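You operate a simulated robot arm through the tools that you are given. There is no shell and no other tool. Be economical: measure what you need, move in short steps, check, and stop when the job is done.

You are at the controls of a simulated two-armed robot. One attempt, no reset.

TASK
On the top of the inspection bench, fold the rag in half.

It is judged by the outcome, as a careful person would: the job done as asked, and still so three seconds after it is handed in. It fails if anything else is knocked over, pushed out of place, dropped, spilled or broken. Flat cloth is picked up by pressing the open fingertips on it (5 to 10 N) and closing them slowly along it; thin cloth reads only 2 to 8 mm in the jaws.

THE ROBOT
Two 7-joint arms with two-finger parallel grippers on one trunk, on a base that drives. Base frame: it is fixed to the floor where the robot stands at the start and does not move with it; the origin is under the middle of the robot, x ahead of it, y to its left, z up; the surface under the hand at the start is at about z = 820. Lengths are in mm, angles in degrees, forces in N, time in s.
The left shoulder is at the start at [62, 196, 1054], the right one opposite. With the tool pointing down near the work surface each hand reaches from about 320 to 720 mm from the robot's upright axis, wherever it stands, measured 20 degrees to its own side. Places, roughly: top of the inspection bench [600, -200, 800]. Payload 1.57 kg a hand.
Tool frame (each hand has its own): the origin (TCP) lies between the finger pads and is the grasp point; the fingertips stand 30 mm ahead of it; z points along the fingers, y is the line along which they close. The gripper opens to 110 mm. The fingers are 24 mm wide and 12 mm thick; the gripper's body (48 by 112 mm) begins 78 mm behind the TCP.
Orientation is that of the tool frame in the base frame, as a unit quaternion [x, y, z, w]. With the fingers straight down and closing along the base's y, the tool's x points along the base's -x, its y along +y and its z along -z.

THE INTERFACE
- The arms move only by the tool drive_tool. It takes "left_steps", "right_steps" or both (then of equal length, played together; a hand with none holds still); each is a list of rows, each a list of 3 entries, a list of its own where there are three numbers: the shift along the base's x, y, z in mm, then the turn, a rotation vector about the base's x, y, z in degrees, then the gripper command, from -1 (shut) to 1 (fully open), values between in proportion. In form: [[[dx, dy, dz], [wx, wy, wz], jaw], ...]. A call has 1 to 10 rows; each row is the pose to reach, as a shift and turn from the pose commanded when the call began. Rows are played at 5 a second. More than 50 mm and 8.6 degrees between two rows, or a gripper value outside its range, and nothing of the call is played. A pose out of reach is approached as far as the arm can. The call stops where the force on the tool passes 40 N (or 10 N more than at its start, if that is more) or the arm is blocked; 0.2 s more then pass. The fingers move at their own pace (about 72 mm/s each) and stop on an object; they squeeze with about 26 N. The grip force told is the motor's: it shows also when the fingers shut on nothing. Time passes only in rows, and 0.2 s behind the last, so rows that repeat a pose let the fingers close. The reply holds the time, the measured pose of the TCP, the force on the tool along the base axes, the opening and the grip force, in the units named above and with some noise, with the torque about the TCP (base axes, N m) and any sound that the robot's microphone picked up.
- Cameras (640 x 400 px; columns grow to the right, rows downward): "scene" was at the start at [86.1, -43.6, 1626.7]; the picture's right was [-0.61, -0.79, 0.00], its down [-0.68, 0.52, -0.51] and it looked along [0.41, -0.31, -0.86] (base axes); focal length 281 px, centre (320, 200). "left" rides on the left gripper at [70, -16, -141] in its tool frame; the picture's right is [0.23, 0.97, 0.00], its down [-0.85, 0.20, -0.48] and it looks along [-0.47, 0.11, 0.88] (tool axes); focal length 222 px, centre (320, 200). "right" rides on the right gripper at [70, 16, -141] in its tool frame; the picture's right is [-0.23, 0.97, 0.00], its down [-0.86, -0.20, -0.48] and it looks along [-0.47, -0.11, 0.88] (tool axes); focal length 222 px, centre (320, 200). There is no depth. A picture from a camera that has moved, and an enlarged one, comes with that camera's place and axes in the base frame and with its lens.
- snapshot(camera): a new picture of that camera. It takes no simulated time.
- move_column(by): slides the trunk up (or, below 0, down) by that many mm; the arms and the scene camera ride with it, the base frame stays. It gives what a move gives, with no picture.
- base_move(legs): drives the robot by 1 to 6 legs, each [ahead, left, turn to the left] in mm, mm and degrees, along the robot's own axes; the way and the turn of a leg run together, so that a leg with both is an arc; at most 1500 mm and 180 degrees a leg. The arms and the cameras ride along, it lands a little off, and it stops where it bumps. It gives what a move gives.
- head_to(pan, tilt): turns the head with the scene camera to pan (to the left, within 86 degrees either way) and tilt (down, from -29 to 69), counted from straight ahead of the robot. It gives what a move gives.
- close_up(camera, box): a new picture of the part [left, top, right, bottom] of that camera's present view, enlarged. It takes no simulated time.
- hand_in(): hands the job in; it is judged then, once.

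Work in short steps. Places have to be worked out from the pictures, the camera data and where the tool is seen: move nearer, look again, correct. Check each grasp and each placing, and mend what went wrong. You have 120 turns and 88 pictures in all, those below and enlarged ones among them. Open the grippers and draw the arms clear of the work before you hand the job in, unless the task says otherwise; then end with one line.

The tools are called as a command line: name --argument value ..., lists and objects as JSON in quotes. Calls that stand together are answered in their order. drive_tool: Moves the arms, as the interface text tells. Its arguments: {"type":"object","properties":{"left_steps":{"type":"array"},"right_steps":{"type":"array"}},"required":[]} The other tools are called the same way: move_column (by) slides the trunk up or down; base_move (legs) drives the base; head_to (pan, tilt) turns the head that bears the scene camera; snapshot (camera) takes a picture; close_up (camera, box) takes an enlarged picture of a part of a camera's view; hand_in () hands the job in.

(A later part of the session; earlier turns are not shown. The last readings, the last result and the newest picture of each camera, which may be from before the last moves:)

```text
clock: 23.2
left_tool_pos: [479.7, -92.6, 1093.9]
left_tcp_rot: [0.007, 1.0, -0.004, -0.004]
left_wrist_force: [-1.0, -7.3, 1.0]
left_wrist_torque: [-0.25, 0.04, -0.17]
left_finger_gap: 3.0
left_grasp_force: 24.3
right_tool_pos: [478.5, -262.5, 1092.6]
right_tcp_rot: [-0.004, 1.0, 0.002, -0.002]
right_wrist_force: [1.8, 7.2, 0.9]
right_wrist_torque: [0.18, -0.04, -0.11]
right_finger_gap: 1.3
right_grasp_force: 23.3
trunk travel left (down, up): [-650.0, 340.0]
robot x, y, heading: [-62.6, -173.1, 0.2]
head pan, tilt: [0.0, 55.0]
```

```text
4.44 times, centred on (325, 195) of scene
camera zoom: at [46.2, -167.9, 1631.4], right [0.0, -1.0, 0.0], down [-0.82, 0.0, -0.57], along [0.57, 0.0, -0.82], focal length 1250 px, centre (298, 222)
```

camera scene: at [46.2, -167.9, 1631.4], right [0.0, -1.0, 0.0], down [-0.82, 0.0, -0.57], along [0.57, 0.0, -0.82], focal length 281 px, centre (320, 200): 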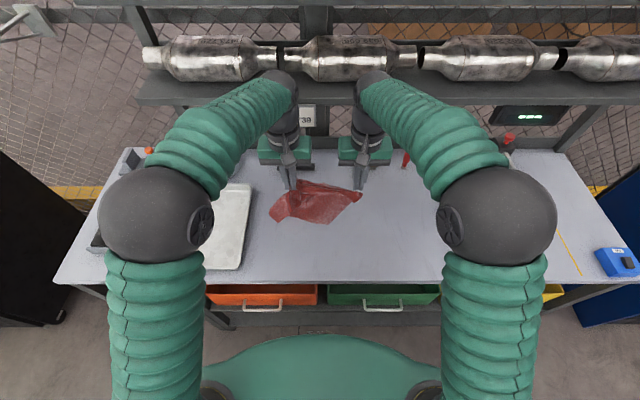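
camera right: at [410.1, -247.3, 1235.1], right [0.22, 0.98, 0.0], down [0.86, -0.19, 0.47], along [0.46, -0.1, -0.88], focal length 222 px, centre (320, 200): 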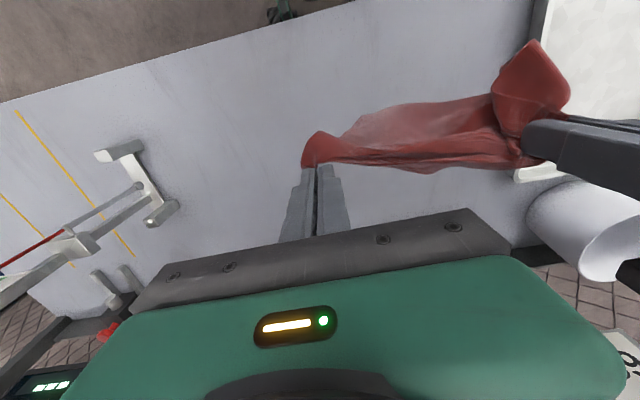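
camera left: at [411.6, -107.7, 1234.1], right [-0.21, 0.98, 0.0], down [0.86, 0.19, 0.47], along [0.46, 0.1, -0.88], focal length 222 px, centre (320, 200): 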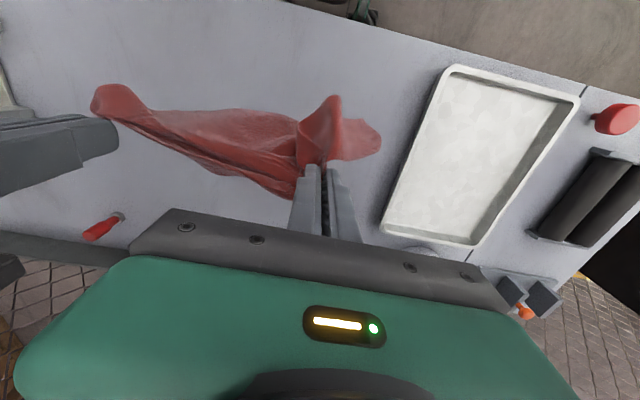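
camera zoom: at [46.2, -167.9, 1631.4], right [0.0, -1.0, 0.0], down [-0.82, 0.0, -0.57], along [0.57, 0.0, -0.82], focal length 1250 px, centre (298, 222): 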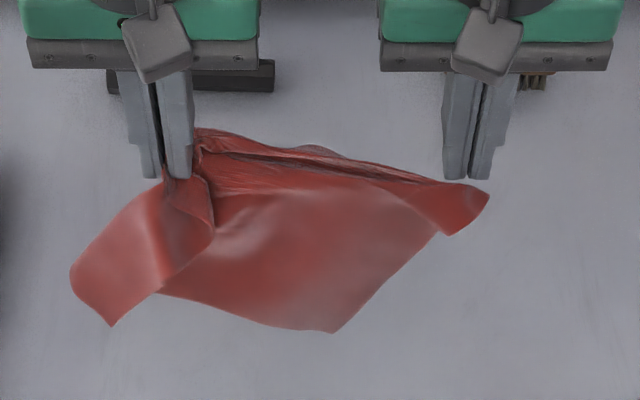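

It hangs acceptably; the left grip holds some extra layers. I'll lay it down flat with a diagonal sweep: first back to x≈400, then down and forward.

drive_tool --left_steps '[[[-25, 0, -5], [0, 0, 0], -1], [[-50, 0, -15], [0, 0, 0], -1], [[-75, 0, -25], [0, 0, 0], -1], [[-80, 0, -28], [0, 0, 0], -1], [[-80, 0, -28], [0, 0, 0], -1], [[-80, 0, -28], [0, 0, 0], -1]]' --right_steps '[[[-25, 0, -5], [0, 0, 0], -1], [[-50, 0, -15], [0, 0, 0], -1], [[-75, 0, -25], [0, 0, 0], -1], [[-80, 0, -28], [0, 0, 0], -1], [[-80, 0, -28], [0, 0, 0], -1], [[-80, 0, -28], [0, 0, 0], -1]]'

drive_tool --left_steps '[[[20, 0, -20], [0, 0, 0], -1], [[40, 0, -40], [0, 0, 0], -1], [[60, 0, -60], [0, 0, 0], -1], [[80, 0, -80], [0, 0, 0], -1], [[100, 0, -100], [0, 0, 0], -1], [[120, 0, -120], [0, 0, 0], -1], [[140, 0, -140], [0, 0, 0], -1], [[160, 0, -160], [0, 0, 0], -1], [[180, 0, -180], [0, 0, 0], -1], [[195, 0, -195], [0, 0, 0], -1]]' --right_steps '[[[20, 0, -20], [0, 0, 0], -1], [[40, 0, -40], [0, 0, 0], -1], [[60, 0, -60], [0, 0, 0], -1], [[80, 0, -80], [0, 0, 0], -1], [[100, 0, -100], [0, 0, 0], -1], [[120, 0, -120], [0, 0, 0], -1], [[140, 0, -140], [0, 0, 0], -1], [[160, 0, -160], [0, 0, 0], -1], [[180, 0, -180], [0, 0, 0], -1], [[195, 0, -195], [0, 0, 0], -1]]'

close_up --camera "scene" --box '[255, 160, 415, 280]'

snapshot --camera "left"

```text
clock: 24.6
left_tool_pos: [398.4, -92.9, 1065.1]
left_tcp_rot: [0.008, 1.0, -0.003, -0.003]
left_wrist_force: [-2.1, -8.8, 0.2]
left_wrist_torque: [-0.27, 0.1, -0.18]
left_finger_gap: 2.6
left_grasp_force: 24.1
right_tool_pos: [398.5, -263.1, 1063.6]
right_tcp_rot: [-0.004, 1.0, 0.002, -0.002]
right_wrist_force: [1.4, 8.6, -0.7]
right_wrist_torque: [0.22, -0.02, -0.12]
right_finger_gap: 1.3
right_grasp_force: 23.9
trunk travel left (down, up): [-650.0, 340.0]
robot x, y, heading: [-58.9, -167.0, 0.2]
head pan, tilt: [0.0, 55.0]
```

```text
clock: 26.8
left_tool_pos: [595.7, -93.9, 867.3]
left_tcp_rot: [0.008, 1.0, -0.003, -0.004]
left_wrist_force: [-1.6, -7.9, -0.6]
left_wrist_torque: [-0.28, 0.05, -0.15]
left_finger_gap: 2.9
left_grasp_force: 24.0
right_tool_pos: [596.3, -261.9, 868.1]
right_tcp_rot: [-0.004, 1.0, 0.002, -0.003]
right_wrist_force: [2.2, 8.3, -0.4]
right_wrist_torque: [0.19, -0.01, -0.14]
right_finger_gap: 1.2
right_grasp_force: 23.2
trunk travel left (down, up): [-650.0, 340.0]
robot x, y, heading: [-61.6, -169.7, -0.1]
head pan, tilt: [0.0, 55.0]
```

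```text
3.33 times, centred on (335, 220) of scene
camera zoom: at [50.3, -167.9, 1631.2], right [0.0, -1.0, 0.0], down [-0.82, 0.0, -0.57], along [0.57, 0.0, -0.82], focal length 937 px, centre (270, 133)
```

zoom: 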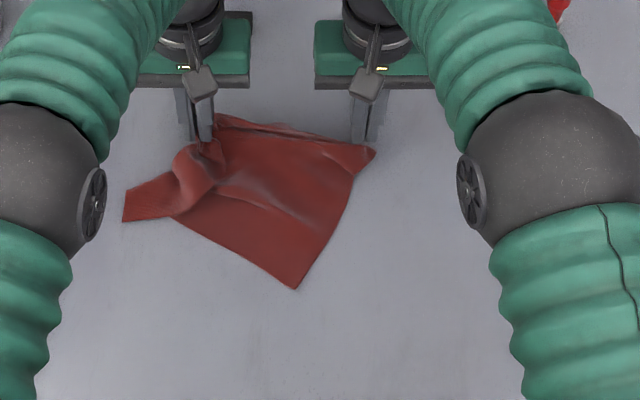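

```text
53 pictures are left
camera left: at [528.8, -108.3, 1009.4], right [-0.21, 0.98, 0.0], down [0.86, 0.19, 0.47], along [0.46, 0.1, -0.88], focal length 222 px, centre (320, 200)
```

left: 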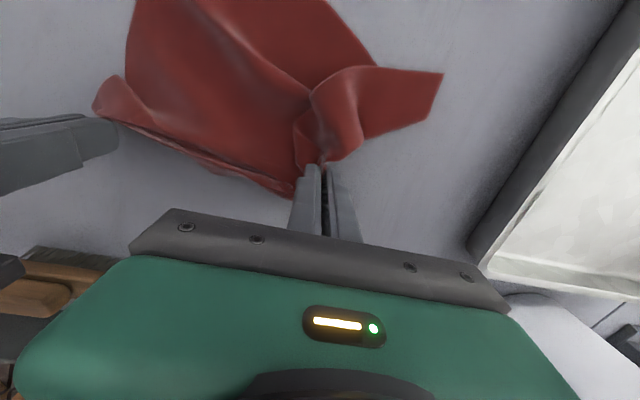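

The left is gripping an interior pleat rather than corner A. I'm lowering both to the table, releasing only the left, raising it, and looking again.

drive_tool --left_steps '[[[0, 0, -7], [0, 0, 0], -1], [[0, 0, -12], [0, 0, 0], -1], [[0, 0, -12], [0, 0, 0], -0.8], [[0, 0, -12], [0, 0, 0], -0.6], [[0, 0, 5], [0, 0, 0], -0.5], [[0, 0, 40], [0, 0, 0], -0.3], [[0, 30, 80], [0, 0, 0], -0.3], [[0, 60, 110], [0, 0, 0], -0.3]]' --right_steps '[[[0, 0, -7], [0, 0, 0], -1], [[0, 0, -12], [0, 0, 0], -1], [[0, 0, -12], [0, 0, 0], -1], [[0, 0, -12], [0, 0, 0], -1], [[0, 0, -12], [0, 0, 0], -1], [[0, 0, -12], [0, 0, 0], -1], [[0, 0, -12], [0, 0, 0], -1], [[0, 0, -12], [0, 0, 0], -1]]'

close_up --camera "scene" --box '[255, 160, 415, 280]'

close_up --camera "left" --box '[80, 0, 400, 200]'

```text
clock: 28.6
left_tool_pos: [594.3, -30.9, 978.5]
left_tcp_rot: [0.007, 1.0, -0.004, -0.004]
left_wrist_force: [0.4, 0.9, 0.2]
left_wrist_torque: [-0.03, -0.01, -0.01]
left_finger_gap: 38.4
left_grasp_force: 0.1
right_tool_pos: [595.2, -261.5, 857.3]
right_tcp_rot: [-0.004, 1.0, 0.001, -0.002]
right_wrist_force: [-0.6, 0.6, 0.8]
right_wrist_torque: [-0.05, 0.01, -0.01]
right_finger_gap: 0.9
right_grasp_force: 22.9
trunk travel left (down, up): [-650.0, 340.0]
robot x, y, heading: [-58.6, -167.3, 0.1]
head pan, tilt: [0.0, 55.0]
```

```text
3.33 times, centred on (335, 220) of scene
camera zoom: at [46.7, -165.2, 1631.4], right [0.0, -1.0, 0.0], down [-0.82, 0.0, -0.57], along [0.57, 0.0, -0.82], focal length 937 px, centre (270, 133)
```

zoom: 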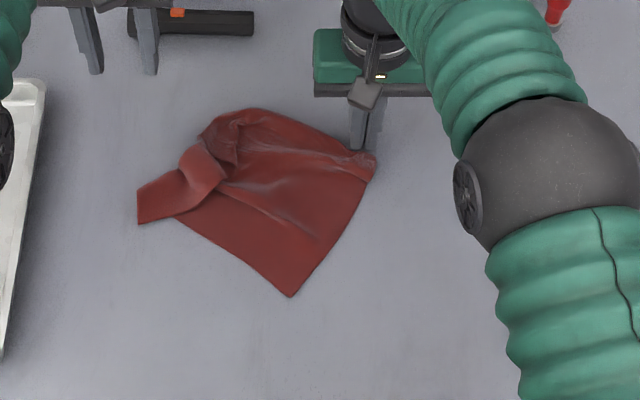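

```text
2.00 times, centred on (240, 100) of left
camera zoom: at [526.0, -45.0, 1120.5], right [-0.21, 0.98, -0.01], down [0.86, 0.19, 0.47], along [0.46, 0.1, -0.88], focal length 444 px, centre (480, 400)
```

zoom: 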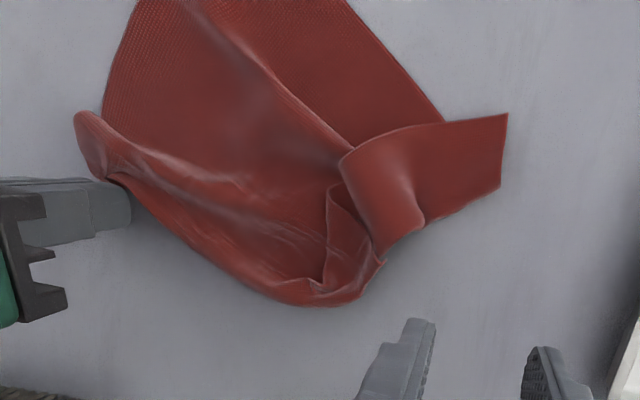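

Corner D at (499,-36) is turned over along a crease running from about (536,-31) to (595,-95). I'll pinch its top layer at the hem near D and flip it outward.

drive_tool --left_steps '[[[-20, -6, -30], [0, 0, 0], -0.45], [[-45, -14, -60], [0, 0, 0], -0.45], [[-70, -22, -90], [0, 0, 0], -0.45], [[-81, -27, -116], [0, 0, 0], -0.45]]'

close_up --camera "left" --box '[160, 50, 480, 250]'

```text
clock: 29.6
left_tool_pos: [513.3, -59.6, 863.2]
left_tcp_rot: [0.007, 1.0, -0.003, -0.003]
left_wrist_force: [-1.0, -0.4, 1.2]
left_wrist_torque: [0.02, 0.05, 0.01]
left_finger_gap: 30.2
left_grasp_force: 0.0
right_tool_pos: [594.4, -262.3, 856.5]
right_tcp_rot: [-0.004, 1.0, 0.002, -0.002]
right_wrist_force: [-0.6, -0.3, 1.1]
right_wrist_torque: [0.01, 0.01, 0.02]
right_finger_gap: 1.4
right_grasp_force: 23.1
trunk travel left (down, up): [-650.0, 340.0]
robot x, y, heading: [-58.2, -170.2, -0.1]
head pan, tilt: [0.0, 55.0]
```

```text
2.00 times, centred on (320, 150) of left
camera zoom: at [445.0, -74.1, 1004.5], right [-0.21, 0.98, 0.0], down [0.86, 0.19, 0.47], along [0.46, 0.1, -0.88], focal length 444 px, centre (320, 300)
```

zoom: 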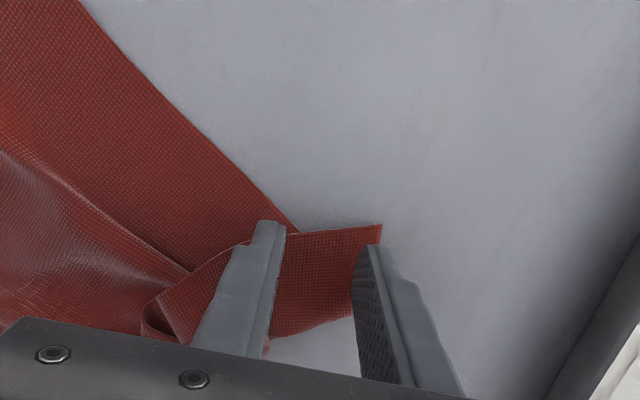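

The jaws straddle the D flap just inside its hem. I'm pressing down.

drive_tool --left_steps '[[[0, -2, -5], [0, 0, 0], -0.45], [[0, -2, -8], [0, 0, 0], -0.45], [[0, -2, -10], [0, 0, 0], -0.45], [[0, -2, -11], [0, 0, 0], -0.45]]'

```text
clock: 30.6
left_tool_pos: [514.0, -61.4, 852.1]
left_tcp_rot: [0.007, 1.0, -0.003, -0.004]
left_wrist_force: [0.5, 0.0, 0.4]
left_wrist_torque: [0.02, 0.01, 0.02]
left_finger_gap: 30.2
left_grasp_force: 0.1
right_tool_pos: [593.2, -263.1, 857.3]
right_tcp_rot: [-0.004, 1.0, 0.002, -0.002]
right_wrist_force: [-0.4, -0.7, 0.2]
right_wrist_torque: [0.03, 0.0, 0.02]
right_finger_gap: 1.1
right_grasp_force: 22.9
trunk travel left (down, up): [-650.0, 340.0]
robot x, y, heading: [-60.6, -167.4, -0.0]
head pan, tilt: [0.0, 55.0]
```

drive_tool --left_steps '[[[0, 0, -1], [0, 0, 0], -0.45], [[0, 0, -2], [0, 0, 0], -0.45]]'

```text
clock: 31.2
left_tool_pos: [513.0, -61.4, 852.1]
left_tcp_rot: [0.007, 1.0, -0.002, -0.003]
left_wrist_force: [0.5, 0.9, 8.9]
left_wrist_torque: [0.0, -0.03, -0.02]
left_finger_gap: 30.1
left_grasp_force: 0.1
right_tool_pos: [594.0, -262.2, 857.3]
right_tcp_rot: [-0.004, 1.0, 0.003, -0.002]
right_wrist_force: [-0.1, 0.5, 0.6]
right_wrist_torque: [-0.01, 0.03, 0.03]
right_finger_gap: 1.0
right_grasp_force: 22.7
trunk travel left (down, up): [-650.0, 340.0]
robot x, y, heading: [-60.9, -168.9, 0.1]
head pan, tilt: [0.0, 55.0]
```

The press is 9 N. I'm closing slowly, then lifting a little.

drive_tool --left_steps '[[[0, 0, -1.5], [0, 0, 0], -0.53], [[0, 0, -1.5], [0, 0, 0], -0.61], [[0, 0, -1.5], [0, 0, 0], -0.69], [[0, 0, -1.5], [0, 0, 0], -0.77], [[0, 0, -1.5], [0, 0, 0], -0.85], [[0, 0, -1.5], [0, 0, 0], -0.93], [[0, 0, -1.5], [0, 0, 0], -1], [[0, 0, -1.5], [0, 0, 0], -1], [[0, 0, 15], [0, 0, 0], -1], [[0, 0, 35], [0, 0, 0], -1]]'

close_up --camera "left" --box '[160, 50, 480, 250]'

close_up --camera "scene" --box '[255, 160, 415, 280]'

```text
clock: 33.4
left_tool_pos: [511.9, -61.7, 885.2]
left_tcp_rot: [0.007, 1.0, -0.002, -0.005]
left_wrist_force: [-0.1, -0.1, 0.8]
left_wrist_torque: [0.01, -0.01, 0.02]
left_finger_gap: 3.1
left_grasp_force: 24.5
right_tool_pos: [593.3, -261.5, 858.0]
right_tcp_rot: [-0.005, 1.0, 0.001, -0.001]
right_wrist_force: [0.7, 0.1, 1.0]
right_wrist_torque: [-0.02, -0.01, -0.01]
right_finger_gap: 1.3
right_grasp_force: 22.9
trunk travel left (down, up): [-650.0, 340.0]
robot x, y, heading: [-63.7, -171.3, -0.2]
head pan, tilt: [0.0, 55.0]
```

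```text
2.00 times, centred on (320, 150) of left
camera zoom: at [443.4, -75.9, 1026.7], right [-0.21, 0.98, 0.0], down [0.86, 0.19, 0.47], along [0.46, 0.1, -0.88], focal length 444 px, centre (320, 300)
```

zoom: 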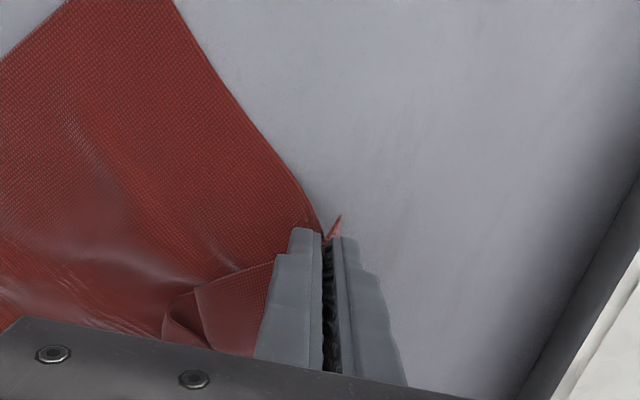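

```text
3.33 times, centred on (335, 220) of scene
camera zoom: at [44.7, -167.2, 1631.4], right [0.0, -1.0, 0.0], down [-0.82, 0.0, -0.57], along [0.57, 0.0, -0.82], focal length 937 px, centre (270, 133)
```

zoom: 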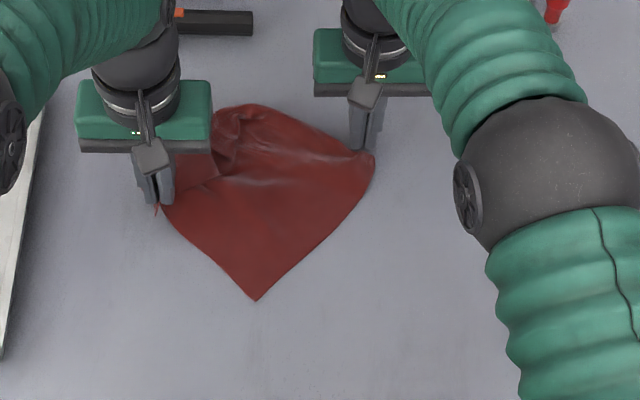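

The pinch took all layers at D. With B and D both held, lifting the diagonal will let corners A and C drop free and untangle the pleats, so I'm doing that slowly.

drive_tool --left_steps '[[[2, 5, 20], [0, 0, 0], -1], [[4, 10, 45], [0, 0, 0], -1], [[6, 15, 70], [0, 0, 0], -1], [[8, 20, 95], [0, 0, 0], -1], [[8, 25, 120], [0, 0, 0], -1], [[8, 30, 145], [0, 0, 0], -1], [[8, 30, 145], [0, 0, 0], -1], [[8, 30, 145], [0, 0, 0], -1]]' --right_steps '[[[-10, -6, 30], [0, 0, 0], -1], [[-22, -12, 60], [0, 0, 0], -1], [[-35, -18, 90], [0, 0, 0], -1], [[-48, -25, 120], [0, 0, 0], -1], [[-60, -32, 150], [0, 0, 0], -1], [[-73, -38, 172], [0, 0, 0], -1], [[-73, -38, 172], [0, 0, 0], -1], [[-73, -38, 172], [0, 0, 0], -1]]'

close_up --camera "scene" --box '[235, 130, 415, 250]'

snapshot --camera "left"

snapshot --camera "right"

```text
clock: 35.2
left_tool_pos: [523.2, -33.5, 1030.9]
left_tcp_rot: [0.007, 1.0, -0.002, -0.003]
left_wrist_force: [-1.6, -7.5, 0.8]
left_wrist_torque: [-0.24, 0.03, -0.12]
left_finger_gap: 3.0
left_grasp_force: 23.9
right_tool_pos: [521.8, -300.1, 1030.4]
right_tcp_rot: [-0.005, 1.0, 0.001, -0.001]
right_wrist_force: [1.1, 8.0, 0.1]
right_wrist_torque: [0.17, -0.06, -0.11]
right_finger_gap: 1.4
right_grasp_force: 23.0
trunk travel left (down, up): [-650.0, 340.0]
robot x, y, heading: [-60.2, -165.3, 0.2]
head pan, tilt: [0.0, 55.0]
```

```text
3.33 times, centred on (325, 190) of scene
camera zoom: at [46.8, -167.7, 1631.4], right [0.0, -1.0, 0.0], down [-0.82, 0.0, -0.57], along [0.57, 0.0, -0.82], focal length 937 px, centre (303, 233)
```

zoom: 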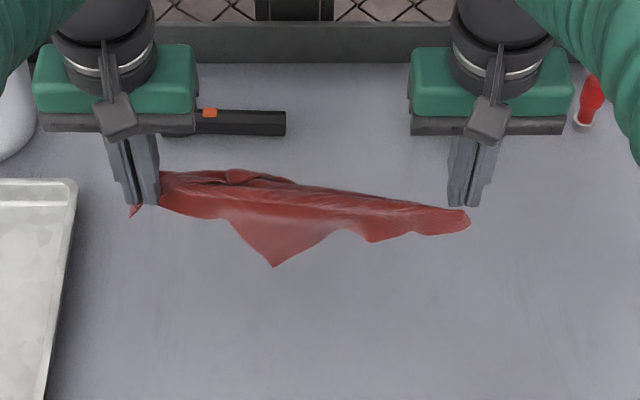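

```text
46 pictures are left
camera left: at [454.0, -47.3, 1171.6], right [-0.21, 0.98, 0.0], down [0.86, 0.19, 0.47], along [0.46, 0.1, -0.88], focal length 222 px, centre (320, 200)
```

left: 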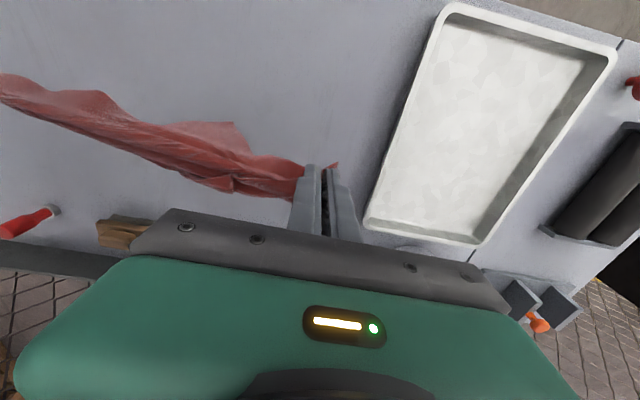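

```text
45 pictures are left
camera right: at [452.1, -285.6, 1171.8], right [0.22, 0.98, 0.0], down [0.86, -0.19, 0.47], along [0.46, -0.1, -0.88], focal length 222 px, centre (320, 200)
```

right: 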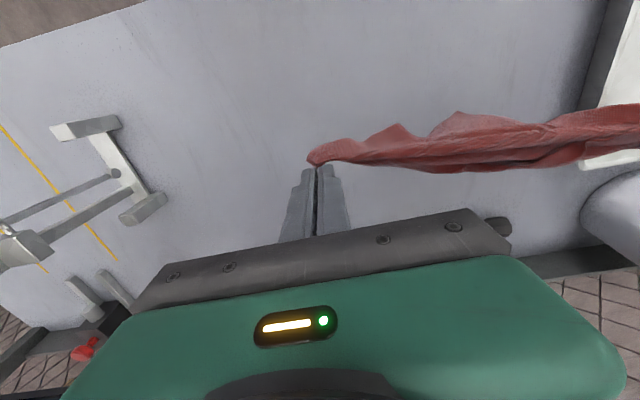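

The diagonal B–D is taut and corner C hangs cleanly, while A is still pleated behind. I'll lay this down sweeping forward so C trails toward the robot as a clean single corner; then the left can take C and hang the rag by edge B–C.

drive_tool --left_steps '[[[-20, -1, -8], [0, 0, 0], -1], [[-40, -2, -16], [0, 0, 0], -1], [[-60, -3, -24], [0, 0, 0], -1], [[-65, -4, -30], [0, 0, 0], -1], [[-65, -4, -30], [0, 0, 0], -1]]' --right_steps '[[[-20, 0, -8], [0, 0, 0], -1], [[-40, 0, -16], [0, 0, 0], -1], [[-60, 0, -24], [0, 0, 0], -1], [[-65, 0, -30], [0, 0, 0], -1], [[-65, 0, -30], [0, 0, 0], -1]]'

drive_tool --left_steps '[[[15, 0, -18], [0, 0, 0], -1], [[30, 0, -36], [0, 0, 0], -1], [[46, 0, -54], [0, 0, 0], -1], [[62, 0, -72], [0, 0, 0], -1], [[80, 0, -90], [0, 0, 0], -1], [[98, 0, -106], [0, 0, 0], -1], [[116, 0, -120], [0, 0, 0], -1], [[132, 0, -132], [0, 0, 0], -1], [[145, 0, -141], [0, 0, 0], -1], [[145, 0, -141], [0, 0, 0], -1]]' --right_steps '[[[15, 0, -18], [0, 0, 0], -1], [[30, 0, -36], [0, 0, 0], -1], [[46, 0, -54], [0, 0, 0], -1], [[62, 0, -72], [0, 0, 0], -1], [[80, 0, -90], [0, 0, 0], -1], [[98, 0, -106], [0, 0, 0], -1], [[116, 0, -120], [0, 0, 0], -1], [[132, 0, -132], [0, 0, 0], -1], [[145, 0, -141], [0, 0, 0], -1], [[145, 0, -141], [0, 0, 0], -1]]'

close_up --camera "scene" --box '[235, 160, 415, 280]'

```text
clock: 36.4
left_tool_pos: [455.7, -36.9, 1000.5]
left_tcp_rot: [0.007, 1.0, -0.004, -0.003]
left_wrist_force: [0.0, -5.7, 0.9]
left_wrist_torque: [-0.22, 0.04, -0.09]
left_finger_gap: 3.1
left_grasp_force: 23.9
right_tool_pos: [454.8, -301.8, 998.8]
right_tcp_rot: [-0.004, 1.0, 0.002, -0.002]
right_wrist_force: [1.0, 7.3, -0.7]
right_wrist_torque: [0.14, -0.03, -0.06]
right_finger_gap: 1.2
right_grasp_force: 22.9
trunk travel left (down, up): [-650.0, 340.0]
robot x, y, heading: [-60.6, -168.6, 0.2]
head pan, tilt: [0.0, 55.0]
```

```text
clock: 38.6
left_tool_pos: [602.3, -36.1, 860.6]
left_tcp_rot: [0.007, 1.0, -0.003, -0.004]
left_wrist_force: [-1.3, -5.5, 1.3]
left_wrist_torque: [-0.17, 0.05, -0.08]
left_finger_gap: 2.9
left_grasp_force: 24.6
right_tool_pos: [600.1, -301.0, 858.1]
right_tcp_rot: [-0.005, 1.0, 0.002, -0.002]
right_wrist_force: [0.8, 6.0, 0.6]
right_wrist_torque: [0.14, -0.05, -0.09]
right_finger_gap: 1.2
right_grasp_force: 23.3
trunk travel left (down, up): [-650.0, 340.0]
robot x, y, heading: [-59.6, -166.2, -0.1]
head pan, tilt: [0.0, 55.0]
```

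```text
3.33 times, centred on (325, 220) of scene
camera zoom: at [46.7, -167.7, 1631.5], right [0.0, -1.0, 0.0], down [-0.82, 0.0, -0.57], along [0.57, 0.0, -0.82], focal length 937 px, centre (303, 133)
```

zoom: 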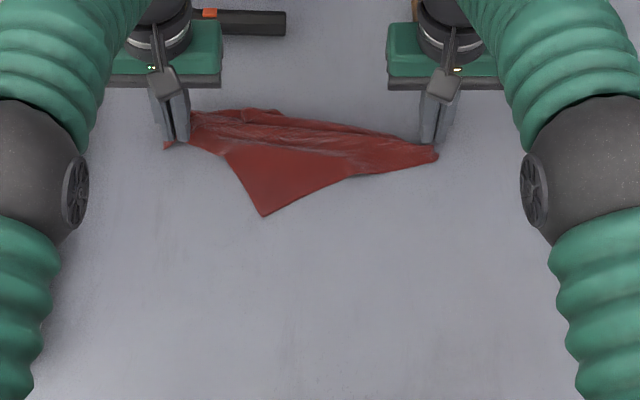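

Corner C is now clean at about (511,-128). I'm releasing the left at D and raising it, then moving over C.

drive_tool --left_steps '[[[0, 0, -5], [0, 0, 0], -1], [[0, 0, -5], [0, 0, 0], -0.7], [[0, 0, -5], [0, 0, 0], -0.5], [[0, 0, 25], [0, 0, 0], -0.5], [[0, 0, 60], [0, 0, 0], -0.45], [[-20, -20, 80], [0, 0, 0], -0.45], [[-45, -50, 60], [0, 0, 0], -0.45], [[-70, -80, 40], [0, 0, 0], -0.45], [[-78, -94, 20], [0, 0, 0], -0.45], [[-78, -94, 10], [0, 0, 0], -0.45]]'

close_up --camera "left" --box '[160, 50, 480, 250]'

close_up --camera "scene" --box '[235, 160, 415, 280]'

```text
clock: 40.8
left_tool_pos: [523.0, -132.4, 869.4]
left_tcp_rot: [0.007, 1.0, -0.003, -0.004]
left_wrist_force: [-0.5, 0.3, -0.1]
left_wrist_torque: [-0.03, 0.0, -0.01]
left_finger_gap: 30.4
left_grasp_force: 0.0
right_tool_pos: [601.8, -301.4, 858.9]
right_tcp_rot: [-0.005, 1.0, 0.002, -0.001]
right_wrist_force: [-0.2, 0.0, 0.0]
right_wrist_torque: [0.01, 0.0, 0.01]
right_finger_gap: 1.1
right_grasp_force: 23.2
trunk travel left (down, up): [-650.0, 340.0]
robot x, y, heading: [-62.4, -167.8, 0.1]
head pan, tilt: [0.0, 55.0]
```

```text
2.00 times, centred on (320, 150) of left
camera zoom: at [455.4, -146.2, 1010.6], right [-0.21, 0.98, 0.0], down [0.86, 0.19, 0.47], along [0.46, 0.1, -0.88], focal length 444 px, centre (320, 300)
```

zoom: 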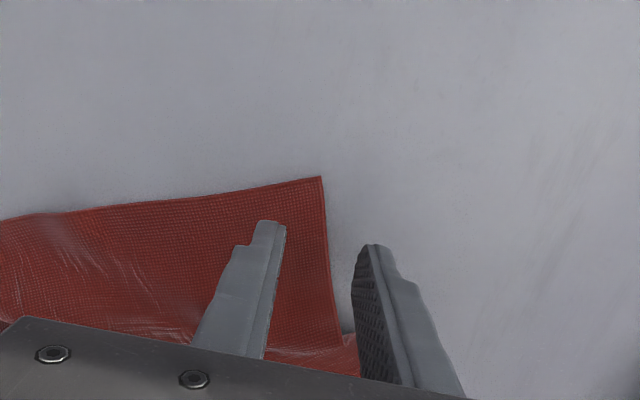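

```text
3.33 times, centred on (325, 220) of scene
camera zoom: at [47.6, -168.2, 1631.4], right [0.0, -1.0, 0.0], down [-0.82, 0.0, -0.57], along [0.57, 0.0, -0.82], focal length 937 px, centre (303, 133)
```

zoom: 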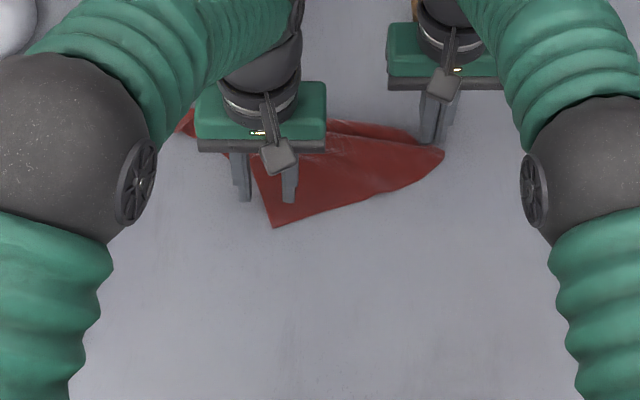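

Corner C sits at (497,-137), single layer, with edge BC running toward the right hand. I'm shifting the jaws onto edge BC just inside C and pressing.

drive_tool --left_steps '[[[-5, -14, 0], [0, 0, 0], -0.4], [[-10, -27, 0], [0, 0, 0], -0.4], [[-10, -27, -8], [0, 0, 0], -0.4], [[-10, -27, -14], [0, 0, 0], -0.4], [[-10, -27, -17], [0, 0, 0], -0.4], [[-10, -27, -19], [0, 0, 0], -0.4]]'

close_up --camera "left" --box '[160, 50, 480, 250]'

```text
clock: 42.2
left_tool_pos: [513.7, -158.5, 851.5]
left_tcp_rot: [0.007, 1.0, -0.002, -0.002]
left_wrist_force: [0.6, 0.0, 4.5]
left_wrist_torque: [0.08, -0.01, -0.01]
left_finger_gap: 33.0
left_grasp_force: 0.0
right_tool_pos: [601.1, -300.8, 859.5]
right_tcp_rot: [-0.004, 1.0, 0.002, -0.002]
right_wrist_force: [-0.7, -0.5, -0.7]
right_wrist_torque: [0.0, 0.01, 0.02]
right_finger_gap: 1.1
right_grasp_force: 22.6
trunk travel left (down, up): [-650.0, 340.0]
robot x, y, heading: [-62.1, -166.2, 0.1]
head pan, tilt: [0.0, 55.0]
```

```text
2.00 times, centred on (320, 150) of left
camera zoom: at [444.8, -172.3, 992.7], right [-0.21, 0.98, 0.0], down [0.86, 0.19, 0.47], along [0.46, 0.1, -0.88], focal length 444 px, centre (320, 300)
```

zoom: 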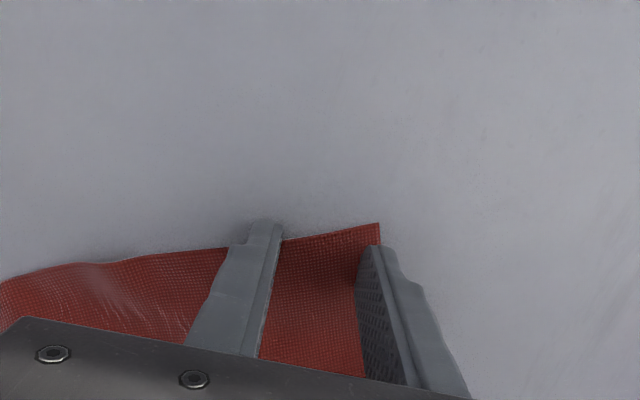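

The jaws straddle the edge right at corner C, with a 4.5 N press. I'm pressing slightly more and closing slowly, then lifting 20 mm.

drive_tool --left_steps '[[[0, 0, -0.7], [0, 0, 0], -0.45], [[0, 0, -0.7], [0, 0, 0], -0.53], [[0, 0, -0.7], [0, 0, 0], -0.61], [[0, 0, -0.7], [0, 0, 0], -0.69], [[0, 0, -0.7], [0, 0, 0], -0.77], [[0, 0, -0.7], [0, 0, 0], -0.85], [[0, 0, -0.7], [0, 0, 0], -0.93], [[0, 0, -0.7], [0, 0, 0], -1], [[0, 0, -0.7], [0, 0, 0], -1], [[0, 0, 20], [0, 0, 0], -1]]'

close_up --camera "left" --box '[160, 50, 480, 250]'

```text
clock: 44.4
left_tool_pos: [512.9, -157.5, 869.8]
left_tcp_rot: [0.006, 1.0, -0.003, -0.004]
left_wrist_force: [0.0, -0.3, 0.1]
left_wrist_torque: [-0.03, -0.03, 0.04]
left_finger_gap: 1.9
left_grasp_force: 23.4
right_tool_pos: [601.9, -301.3, 859.1]
right_tcp_rot: [-0.004, 1.0, 0.002, -0.002]
right_wrist_force: [-0.3, -0.2, -0.1]
right_wrist_torque: [0.01, -0.01, 0.03]
right_finger_gap: 1.2
right_grasp_force: 23.5
trunk travel left (down, up): [-650.0, 340.0]
robot x, y, heading: [-59.1, -164.7, 0.0]
head pan, tilt: [0.0, 55.0]
```

```text
2.00 times, centred on (320, 150) of left
camera zoom: at [444.9, -172.4, 1011.0], right [-0.21, 0.98, 0.0], down [0.86, 0.19, 0.47], along [0.46, 0.1, -0.88], focal length 444 px, centre (320, 300)
```

zoom: 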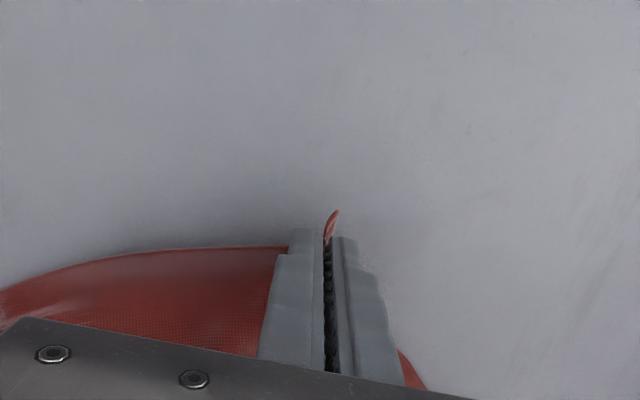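

A clean single-layer grip at C (1.9 mm). I'm lifting both hands level so the rag hangs from edge B–C.

drive_tool --left_steps '[[[-2, 0, 25], [0, 0, 0], -1], [[-4, 5, 53], [0, 0, 0], -1], [[-6, 12, 82], [0, 0, 0], -1], [[-8, 20, 110], [0, 0, 0], -1], [[-10, 30, 138], [0, 0, 0], -1], [[-12, 40, 165], [0, 0, 0], -1], [[-13, 47, 193], [0, 0, 0], -1], [[-13, 51, 220], [0, 0, 0], -1], [[-13, 51, 220], [0, 0, 0], -1], [[-13, 51, 220], [0, 0, 0], -1]]' --right_steps '[[[-13, 4, 29], [0, 0, 0], -1], [[-26, 8, 58], [0, 0, 0], -1], [[-39, 12, 87], [0, 0, 0], -1], [[-52, 16, 116], [0, 0, 0], -1], [[-65, 20, 145], [0, 0, 0], -1], [[-78, 24, 174], [0, 0, 0], -1], [[-91, 28, 203], [0, 0, 0], -1], [[-102, 31, 231], [0, 0, 0], -1], [[-102, 31, 231], [0, 0, 0], -1], [[-102, 31, 231], [0, 0, 0], -1]]'

close_up --camera "scene" --box '[235, 130, 415, 250]'

snapshot --camera "left"

```text
clock: 46.6
left_tool_pos: [501.9, -106.5, 1090.6]
left_tcp_rot: [0.007, 1.0, -0.004, -0.004]
left_wrist_force: [0.3, -0.3, 0.2]
left_wrist_torque: [-0.05, 0.0, 0.03]
left_finger_gap: 2.1
left_grasp_force: 23.9
right_tool_pos: [499.0, -269.5, 1090.3]
right_tcp_rot: [-0.005, 1.0, 0.002, -0.002]
right_wrist_force: [-1.1, 1.6, 0.2]
right_wrist_torque: [0.01, 0.0, 0.04]
right_finger_gap: 1.1
right_grasp_force: 23.1
trunk travel left (down, up): [-650.0, 340.0]
robot x, y, heading: [-63.1, -166.5, 0.0]
head pan, tilt: [0.0, 55.0]
```

```text
3.33 times, centred on (325, 190) of scene
camera zoom: at [46.6, -168.1, 1631.4], right [0.0, -1.0, 0.0], down [-0.82, 0.0, -0.57], along [0.57, 0.0, -0.82], focal length 937 px, centre (303, 233)
```

zoom: 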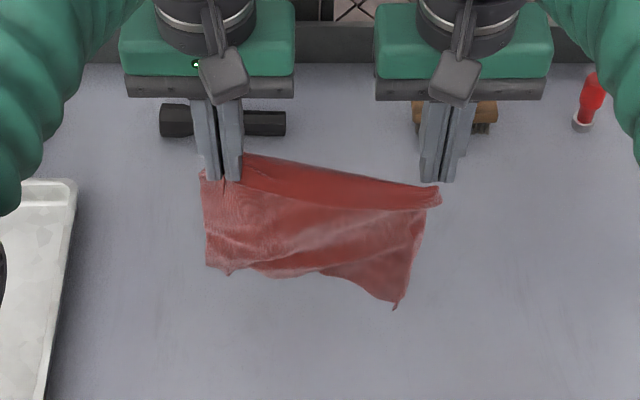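

```text
38 pictures are left
camera left: at [432.6, -120.8, 1231.3], right [-0.21, 0.98, 0.0], down [0.86, 0.19, 0.47], along [0.46, 0.1, -0.88], focal length 222 px, centre (320, 200)
```

left: 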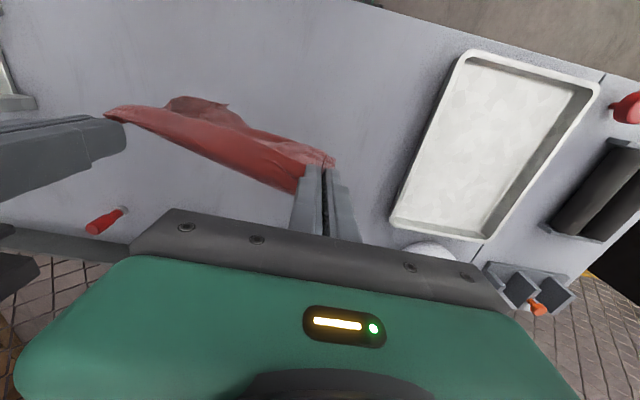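

The rag now hangs squarely from edge B–C. I'm spreading it a few mm and moving back to x≈395, just above touch-down, letting it settle before checking.

drive_tool --left_steps '[[[-15, 2, 0], [0, 0, 0], -1], [[-35, 4, -5], [0, 0, 0], -1], [[-55, 5, -10], [0, 0, 0], -1], [[-75, 5, -15], [0, 0, 0], -1], [[-92, 5, -18], [0, 0, 0], -1], [[-104, 5, -20], [0, 0, 0], -1], [[-107, 5, -20], [0, 0, 0], -1], [[-107, 5, -20], [0, 0, 0], -1], [[-107, 5, -20], [0, 0, 0], -1], [[-107, 5, -20], [0, 0, 0], -1]]' --right_steps '[[[-15, 0, 0], [0, 0, 0], -1], [[-35, 0, -5], [0, 0, 0], -1], [[-55, 0, -10], [0, 0, 0], -1], [[-75, 0, -15], [0, 0, 0], -1], [[-92, 0, -18], [0, 0, 0], -1], [[-104, 0, -20], [0, 0, 0], -1], [[-107, 0, -20], [0, 0, 0], -1], [[-107, 0, -20], [0, 0, 0], -1], [[-107, 0, -20], [0, 0, 0], -1], [[-107, 0, -20], [0, 0, 0], -1]]'

close_up --camera "scene" --box '[235, 150, 415, 270]'

```text
clock: 48.8
left_tool_pos: [394.4, -101.7, 1070.6]
left_tcp_rot: [0.007, 1.0, -0.003, -0.004]
left_wrist_force: [-2.0, -3.8, -0.9]
left_wrist_torque: [-0.11, 0.01, -0.06]
left_finger_gap: 2.1
left_grasp_force: 23.8
right_tool_pos: [391.7, -269.5, 1069.5]
right_tcp_rot: [-0.005, 1.0, 0.002, -0.001]
right_wrist_force: [0.1, 4.4, 0.4]
right_wrist_torque: [0.13, -0.01, -0.05]
right_finger_gap: 1.1
right_grasp_force: 23.2
trunk travel left (down, up): [-650.0, 340.0]
robot x, y, heading: [-60.6, -165.8, 0.0]
head pan, tilt: [0.0, 55.0]
```

```text
3.33 times, centred on (325, 210) of scene
camera zoom: at [45.0, -168.0, 1631.5], right [0.0, -1.0, 0.0], down [-0.82, 0.0, -0.57], along [0.57, 0.0, -0.82], focal length 937 px, centre (303, 167)
```

zoom: 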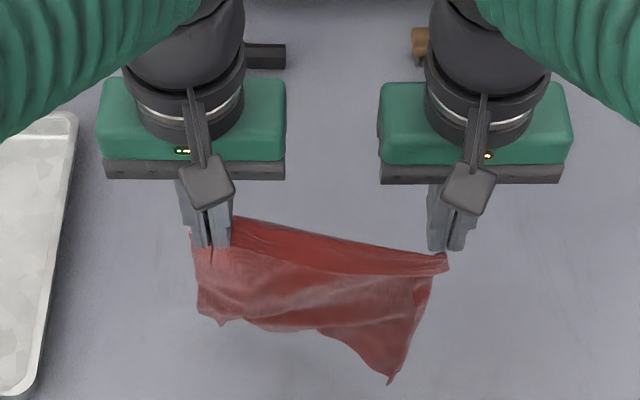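

It's hanging well. Now the diagonal sweep down and forward to lay it flat, keeping hold.

drive_tool --left_steps '[[[18, 0, -22], [0, 0, 0], -1], [[36, 0, -44], [0, 0, 0], -1], [[56, 0, -65], [0, 0, 0], -1], [[76, 0, -86], [0, 0, 0], -1], [[97, 0, -107], [0, 0, 0], -1], [[118, 0, -128], [0, 0, 0], -1], [[140, 0, -149], [0, 0, 0], -1], [[162, 0, -170], [0, 0, 0], -1], [[184, 0, -190], [0, 0, 0], -1], [[204, 0, -206], [0, 0, 0], -1]]' --right_steps '[[[18, 0, -22], [0, 0, 0], -1], [[36, 0, -44], [0, 0, 0], -1], [[56, 0, -65], [0, 0, 0], -1], [[76, 0, -86], [0, 0, 0], -1], [[97, 0, -107], [0, 0, 0], -1], [[118, 0, -128], [0, 0, 0], -1], [[140, 0, -149], [0, 0, 0], -1], [[162, 0, -170], [0, 0, 0], -1], [[184, 0, -190], [0, 0, 0], -1], [[204, 0, -206], [0, 0, 0], -1]]'

close_up --camera "scene" --box '[235, 160, 415, 280]'

snapshot --camera "left"

```text
clock: 51.0
left_tool_pos: [600.9, -101.4, 862.4]
left_tcp_rot: [0.006, 1.0, -0.002, -0.005]
left_wrist_force: [-0.3, -5.2, -0.9]
left_wrist_torque: [-0.17, 0.03, -0.06]
left_finger_gap: 2.0
left_grasp_force: 23.6
right_tool_pos: [599.0, -269.7, 860.9]
right_tcp_rot: [-0.005, 1.0, 0.002, -0.002]
right_wrist_force: [0.9, 5.6, -0.4]
right_wrist_torque: [0.14, -0.07, -0.1]
right_finger_gap: 0.9
right_grasp_force: 23.2
trunk travel left (down, up): [-650.0, 340.0]
robot x, y, heading: [-60.4, -167.1, -0.1]
head pan, tilt: [0.0, 55.0]
```

```text
3.33 times, centred on (325, 220) of scene
camera zoom: at [51.1, -168.0, 1631.2], right [0.0, -1.0, 0.0], down [-0.82, 0.0, -0.57], along [0.57, 0.0, -0.82], focal length 937 px, centre (303, 133)
```

zoom: 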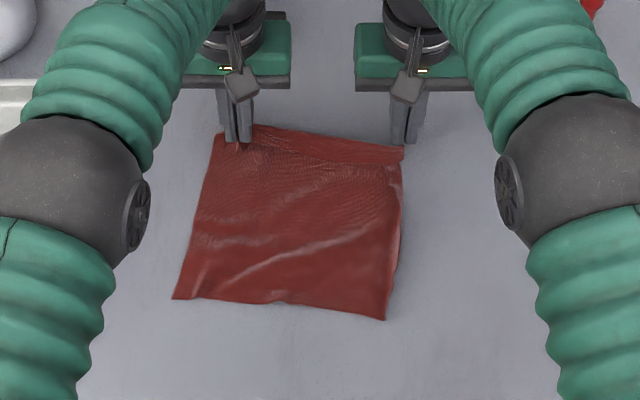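

```text
35 pictures are left
camera left: at [532.2, -115.1, 1004.2], right [-0.21, 0.98, 0.0], down [0.86, 0.19, 0.47], along [0.46, 0.1, -0.88], focal length 222 px, centre (320, 200)
```

left: 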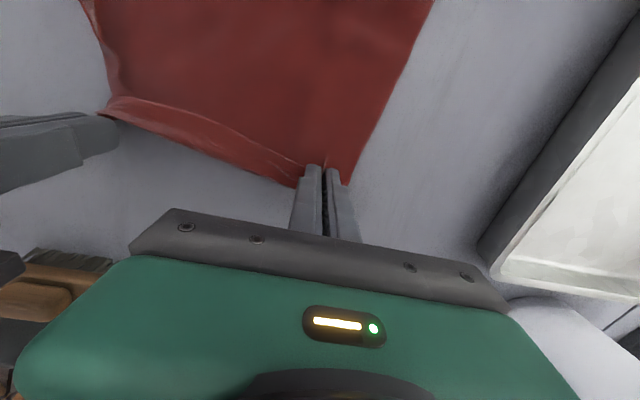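

The rag is flat again: C(614,-80), D(426,-46), A(403,-244) and B(586,-273), with light wrinkles. I'm tugging it +x to smooth, lowering, releasing both, and lifting straight up.

drive_tool --left_steps '[[[8, 2, -3], [0, 0, 0], -1], [[16, 3, -6], [0, 0, 0], -1], [[22, 3, -9], [0, 0, 0], -1], [[22, 3, -9], [0, 0, 0], -0.9], [[22, 3, -9], [0, 0, 0], -0.75], [[22, 3, -9], [0, 0, 0], -0.6], [[22, 3, 15], [0, 0, 0], -0.6], [[22, 3, 60], [0, 0, 0], -0.4], [[22, 3, 105], [0, 0, 0], -0.4]]' --right_steps '[[[8, -2, -3], [0, 0, 0], -1], [[16, -3, -6], [0, 0, 0], -1], [[22, -3, -8], [0, 0, 0], -1], [[22, -3, -8], [0, 0, 0], -0.9], [[22, -3, -8], [0, 0, 0], -0.75], [[22, -3, -8], [0, 0, 0], -0.6], [[22, -3, 15], [0, 0, 0], -0.6], [[22, -3, 60], [0, 0, 0], -0.4], [[22, -3, 105], [0, 0, 0], -0.4]]'

close_up --camera "scene" --box '[235, 160, 415, 280]'

```text
clock: 53.2
left_tool_pos: [557.6, -85.3, 866.8]
left_tcp_rot: [0.005, 0.995, 0.015, -0.098]
left_wrist_force: [0.3, -0.1, 0.1]
left_wrist_torque: [0.0, 0.02, -0.05]
left_finger_gap: 32.9
left_grasp_force: 0.0
left hand out of reach, approached as far as the arm can: row 2, 3, 4, 5, 6, 7, 8, 9
right_tool_pos: [590.7, -273.3, 923.9]
right_tcp_rot: [-0.005, 0.999, -0.006, -0.052]
right_wrist_force: [-0.5, -0.5, -0.6]
right_wrist_torque: [0.01, 0.03, 0.0]
right_finger_gap: 33.1
right_grasp_force: 0.0
trunk travel left (down, up): [-650.0, 340.0]
robot x, y, heading: [-63.5, -170.3, 0.2]
head pan, tilt: [0.0, 55.0]
stopped in row 9 (left hand): the arm was blocked; the commanded pose is now the measured one
```

```text
3.33 times, centred on (325, 220) of scene
camera zoom: at [40.3, -164.8, 1633.3], right [0.0, -1.0, 0.0], down [-0.82, 0.0, -0.57], along [0.57, 0.0, -0.82], focal length 937 px, centre (303, 133)
```

zoom: 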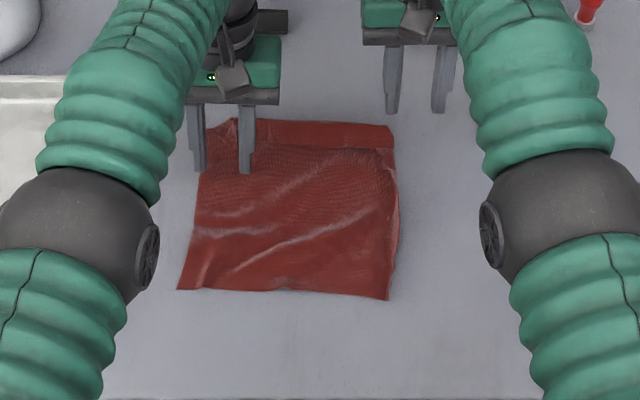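

Those poses were at the arm's reach limit, but the rag is released and lies flat. I'm raising and squaring both hands at a comfortable distance.

drive_tool --left_steps '[[[-5, 0, 35], [-0.5, -4, 0.2], -0.4], [[-15, 0, 70], [-1.2, -8, 0.4], -0.4], [[-20, 0, 100], [-1.7, -11.3, 0.6], -0.4], [[-20, 0, 100], [-1.7, -11.3, 0.6], -0.4]]' --right_steps '[[[-20, 0, 15], [0.3, -3, -0.3], -0.4], [[-40, 0, 30], [0.7, -6, -0.6], -0.4], [[-52, 0, 43], [0.7, -6, -0.6], -0.4], [[-52, 0, 43], [0.7, -6, -0.6], -0.4]]'

snapshot --camera "scene"

```text
clock: 54.4
left_tool_pos: [540.1, -89.2, 975.5]
left_tcp_rot: [0.002, 1.0, 0.001, 0.01]
left_wrist_force: [-0.3, -0.3, 0.7]
left_wrist_torque: [0.0, 0.03, -0.02]
left_finger_gap: 33.1
left_grasp_force: 0.1
right_tool_pos: [593.8, -270.8, 924.0]
right_tcp_rot: [0.001, 0.999, -0.006, -0.041]
right_wrist_force: [0.5, 0.3, 3.5]
right_wrist_torque: [-0.06, 0.04, -0.02]
right_finger_gap: 32.9
right_grasp_force: 0.1
right hand out of reach, approached as far as the arm can: row 1, 2, 3, 4
trunk travel left (down, up): [-650.0, 340.0]
robot x, y, heading: [-65.8, -168.9, 0.0]
head pan, tilt: [0.0, 55.0]
stopped in row 4 (right hand): the arm was blocked; the commanded pose is now the measured one
```

```text
33 pictures are left
camera scene: at [45.7, -177.1, 1633.7], right [0.0, -1.0, -0.01], down [-0.82, 0.0, -0.57], along [0.57, 0.01, -0.82], focal length 281 px, centre (320, 200)
```

scene: 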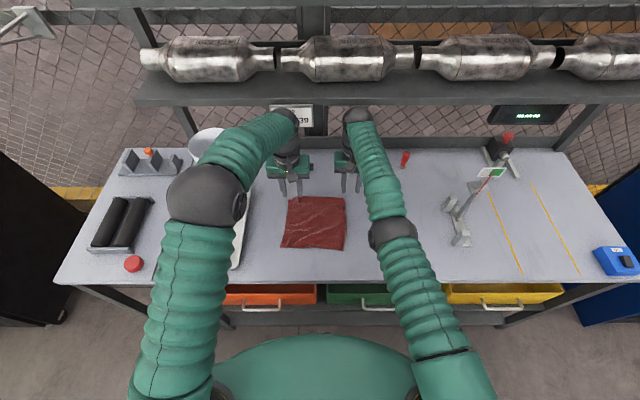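

The right arm is nearly straight and stuck at its limit. I'm pulling it straight back without turning the wrist.

drive_tool --right_steps '[[[-15, 0, 5], [0, 0, 0], -0.4], [[-35, 0, 10], [0, 0, 0], -0.4], [[-60, 0, 20], [0, 0, 0], -0.4]]'

```text
clock: 55.2
left_tool_pos: [540.9, -96.7, 971.8]
left_tcp_rot: [0.001, 1.0, 0.004, 0.009]
left_wrist_force: [-0.8, 0.7, 0.4]
left_wrist_torque: [-0.03, 0.01, -0.01]
left_finger_gap: 33.1
left_grasp_force: 0.0
right_tool_pos: [585.5, -269.2, 926.4]
right_tcp_rot: [0.003, 0.998, -0.005, -0.056]
right_wrist_force: [0.3, -0.2, 0.1]
right_wrist_torque: [0.03, 0.02, 0.01]
right_finger_gap: 32.8
right_grasp_force: 0.1
right hand out of reach, approached as far as the arm can: row 1, 2, 3
trunk travel left (down, up): [-650.0, 340.0]
robot x, y, heading: [-63.4, -170.5, 0.0]
head pan, tilt: [0.0, 55.0]
```

Barely moved. I'm trying a different direction to get off the singularity: up and outward to the right.

drive_tool --right_steps '[[[0, -20, 25], [0, 0, 0], -0.4], [[-10, -45, 60], [0, 0, 0], -0.4], [[-25, -70, 95], [0, 0, 0], -0.4], [[-50, -95, 120], [0, 0, 0], -0.4]]'

snapshot --camera "scene"

```text
clock: 56.0
left_tool_pos: [529.6, -79.9, 983.6]
left_tcp_rot: [-0.003, 1.0, -0.001, 0.015]
left_wrist_force: [1.3, -0.5, -0.6]
left_wrist_torque: [0.01, 0.08, 0.02]
left_finger_gap: 32.9
left_grasp_force: 0.1
right_tool_pos: [548.0, -299.0, 942.1]
right_tcp_rot: [-0.016, 0.992, -0.017, -0.126]
right_wrist_force: [2.6, -9.9, 4.2]
right_wrist_torque: [1.2, 0.13, -0.3]
right_finger_gap: 33.0
right_grasp_force: 0.0
right hand out of reach, approached as far as the arm can: row 2, 3
trunk travel left (down, up): [-650.0, 340.0]
robot x, y, heading: [-67.8, -163.6, 0.3]
head pan, tilt: [0.0, 55.0]
stopped in row 3 (right hand): the arm was blocked; the commanded pose is now the measured one
```

```text
32 pictures are left
camera scene: at [26.3, -140.4, 1635.3], right [0.01, -1.0, 0.01], down [-0.81, -0.01, -0.58], along [0.58, -0.01, -0.81], focal length 281 px, centre (320, 200)
```

scene: 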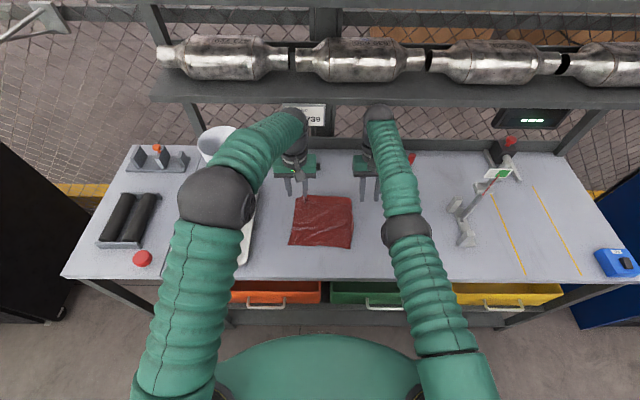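

The right elbow has swung low and is apparently resting on the bench top, which blocks it. I'm raising the trunk a little to free it.

move_column --by 60

snapshot --camera "scene"

```text
clock: 57.0
left_tool_pos: [533.1, -84.6, 1039.3]
left_tcp_rot: [-0.003, 1.0, 0.001, 0.013]
left_wrist_force: [-0.3, 0.5, 0.3]
left_wrist_torque: [0.02, -0.01, 0.01]
left_finger_gap: 33.0
left_grasp_force: 0.1
right_tool_pos: [552.4, -304.6, 1000.9]
right_tcp_rot: [-0.013, 0.992, -0.014, -0.122]
right_wrist_force: [-1.2, 0.1, -0.5]
right_wrist_torque: [-0.03, 0.03, 0.0]
right_finger_gap: 33.0
right_grasp_force: 0.1
trunk travel left (down, up): [-710.0, 280.0]
robot x, y, heading: [-60.9, -166.4, 0.3]
head pan, tilt: [0.0, 55.0]
```

```text
31 pictures are left
camera scene: at [32.9, -164.5, 1693.8], right [0.01, -1.0, 0.0], down [-0.82, 0.0, -0.58], along [0.58, 0.0, -0.82], focal length 281 px, centre (320, 200)
```

scene: 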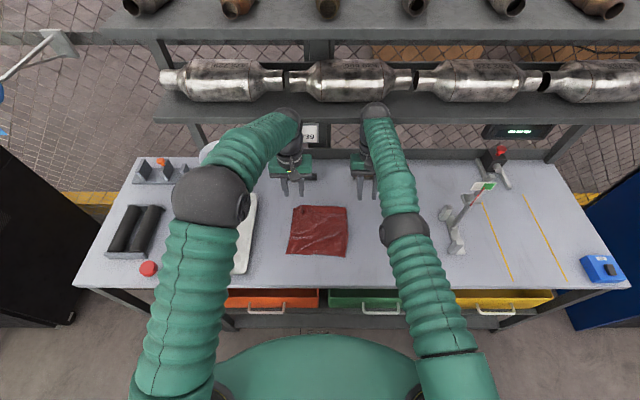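

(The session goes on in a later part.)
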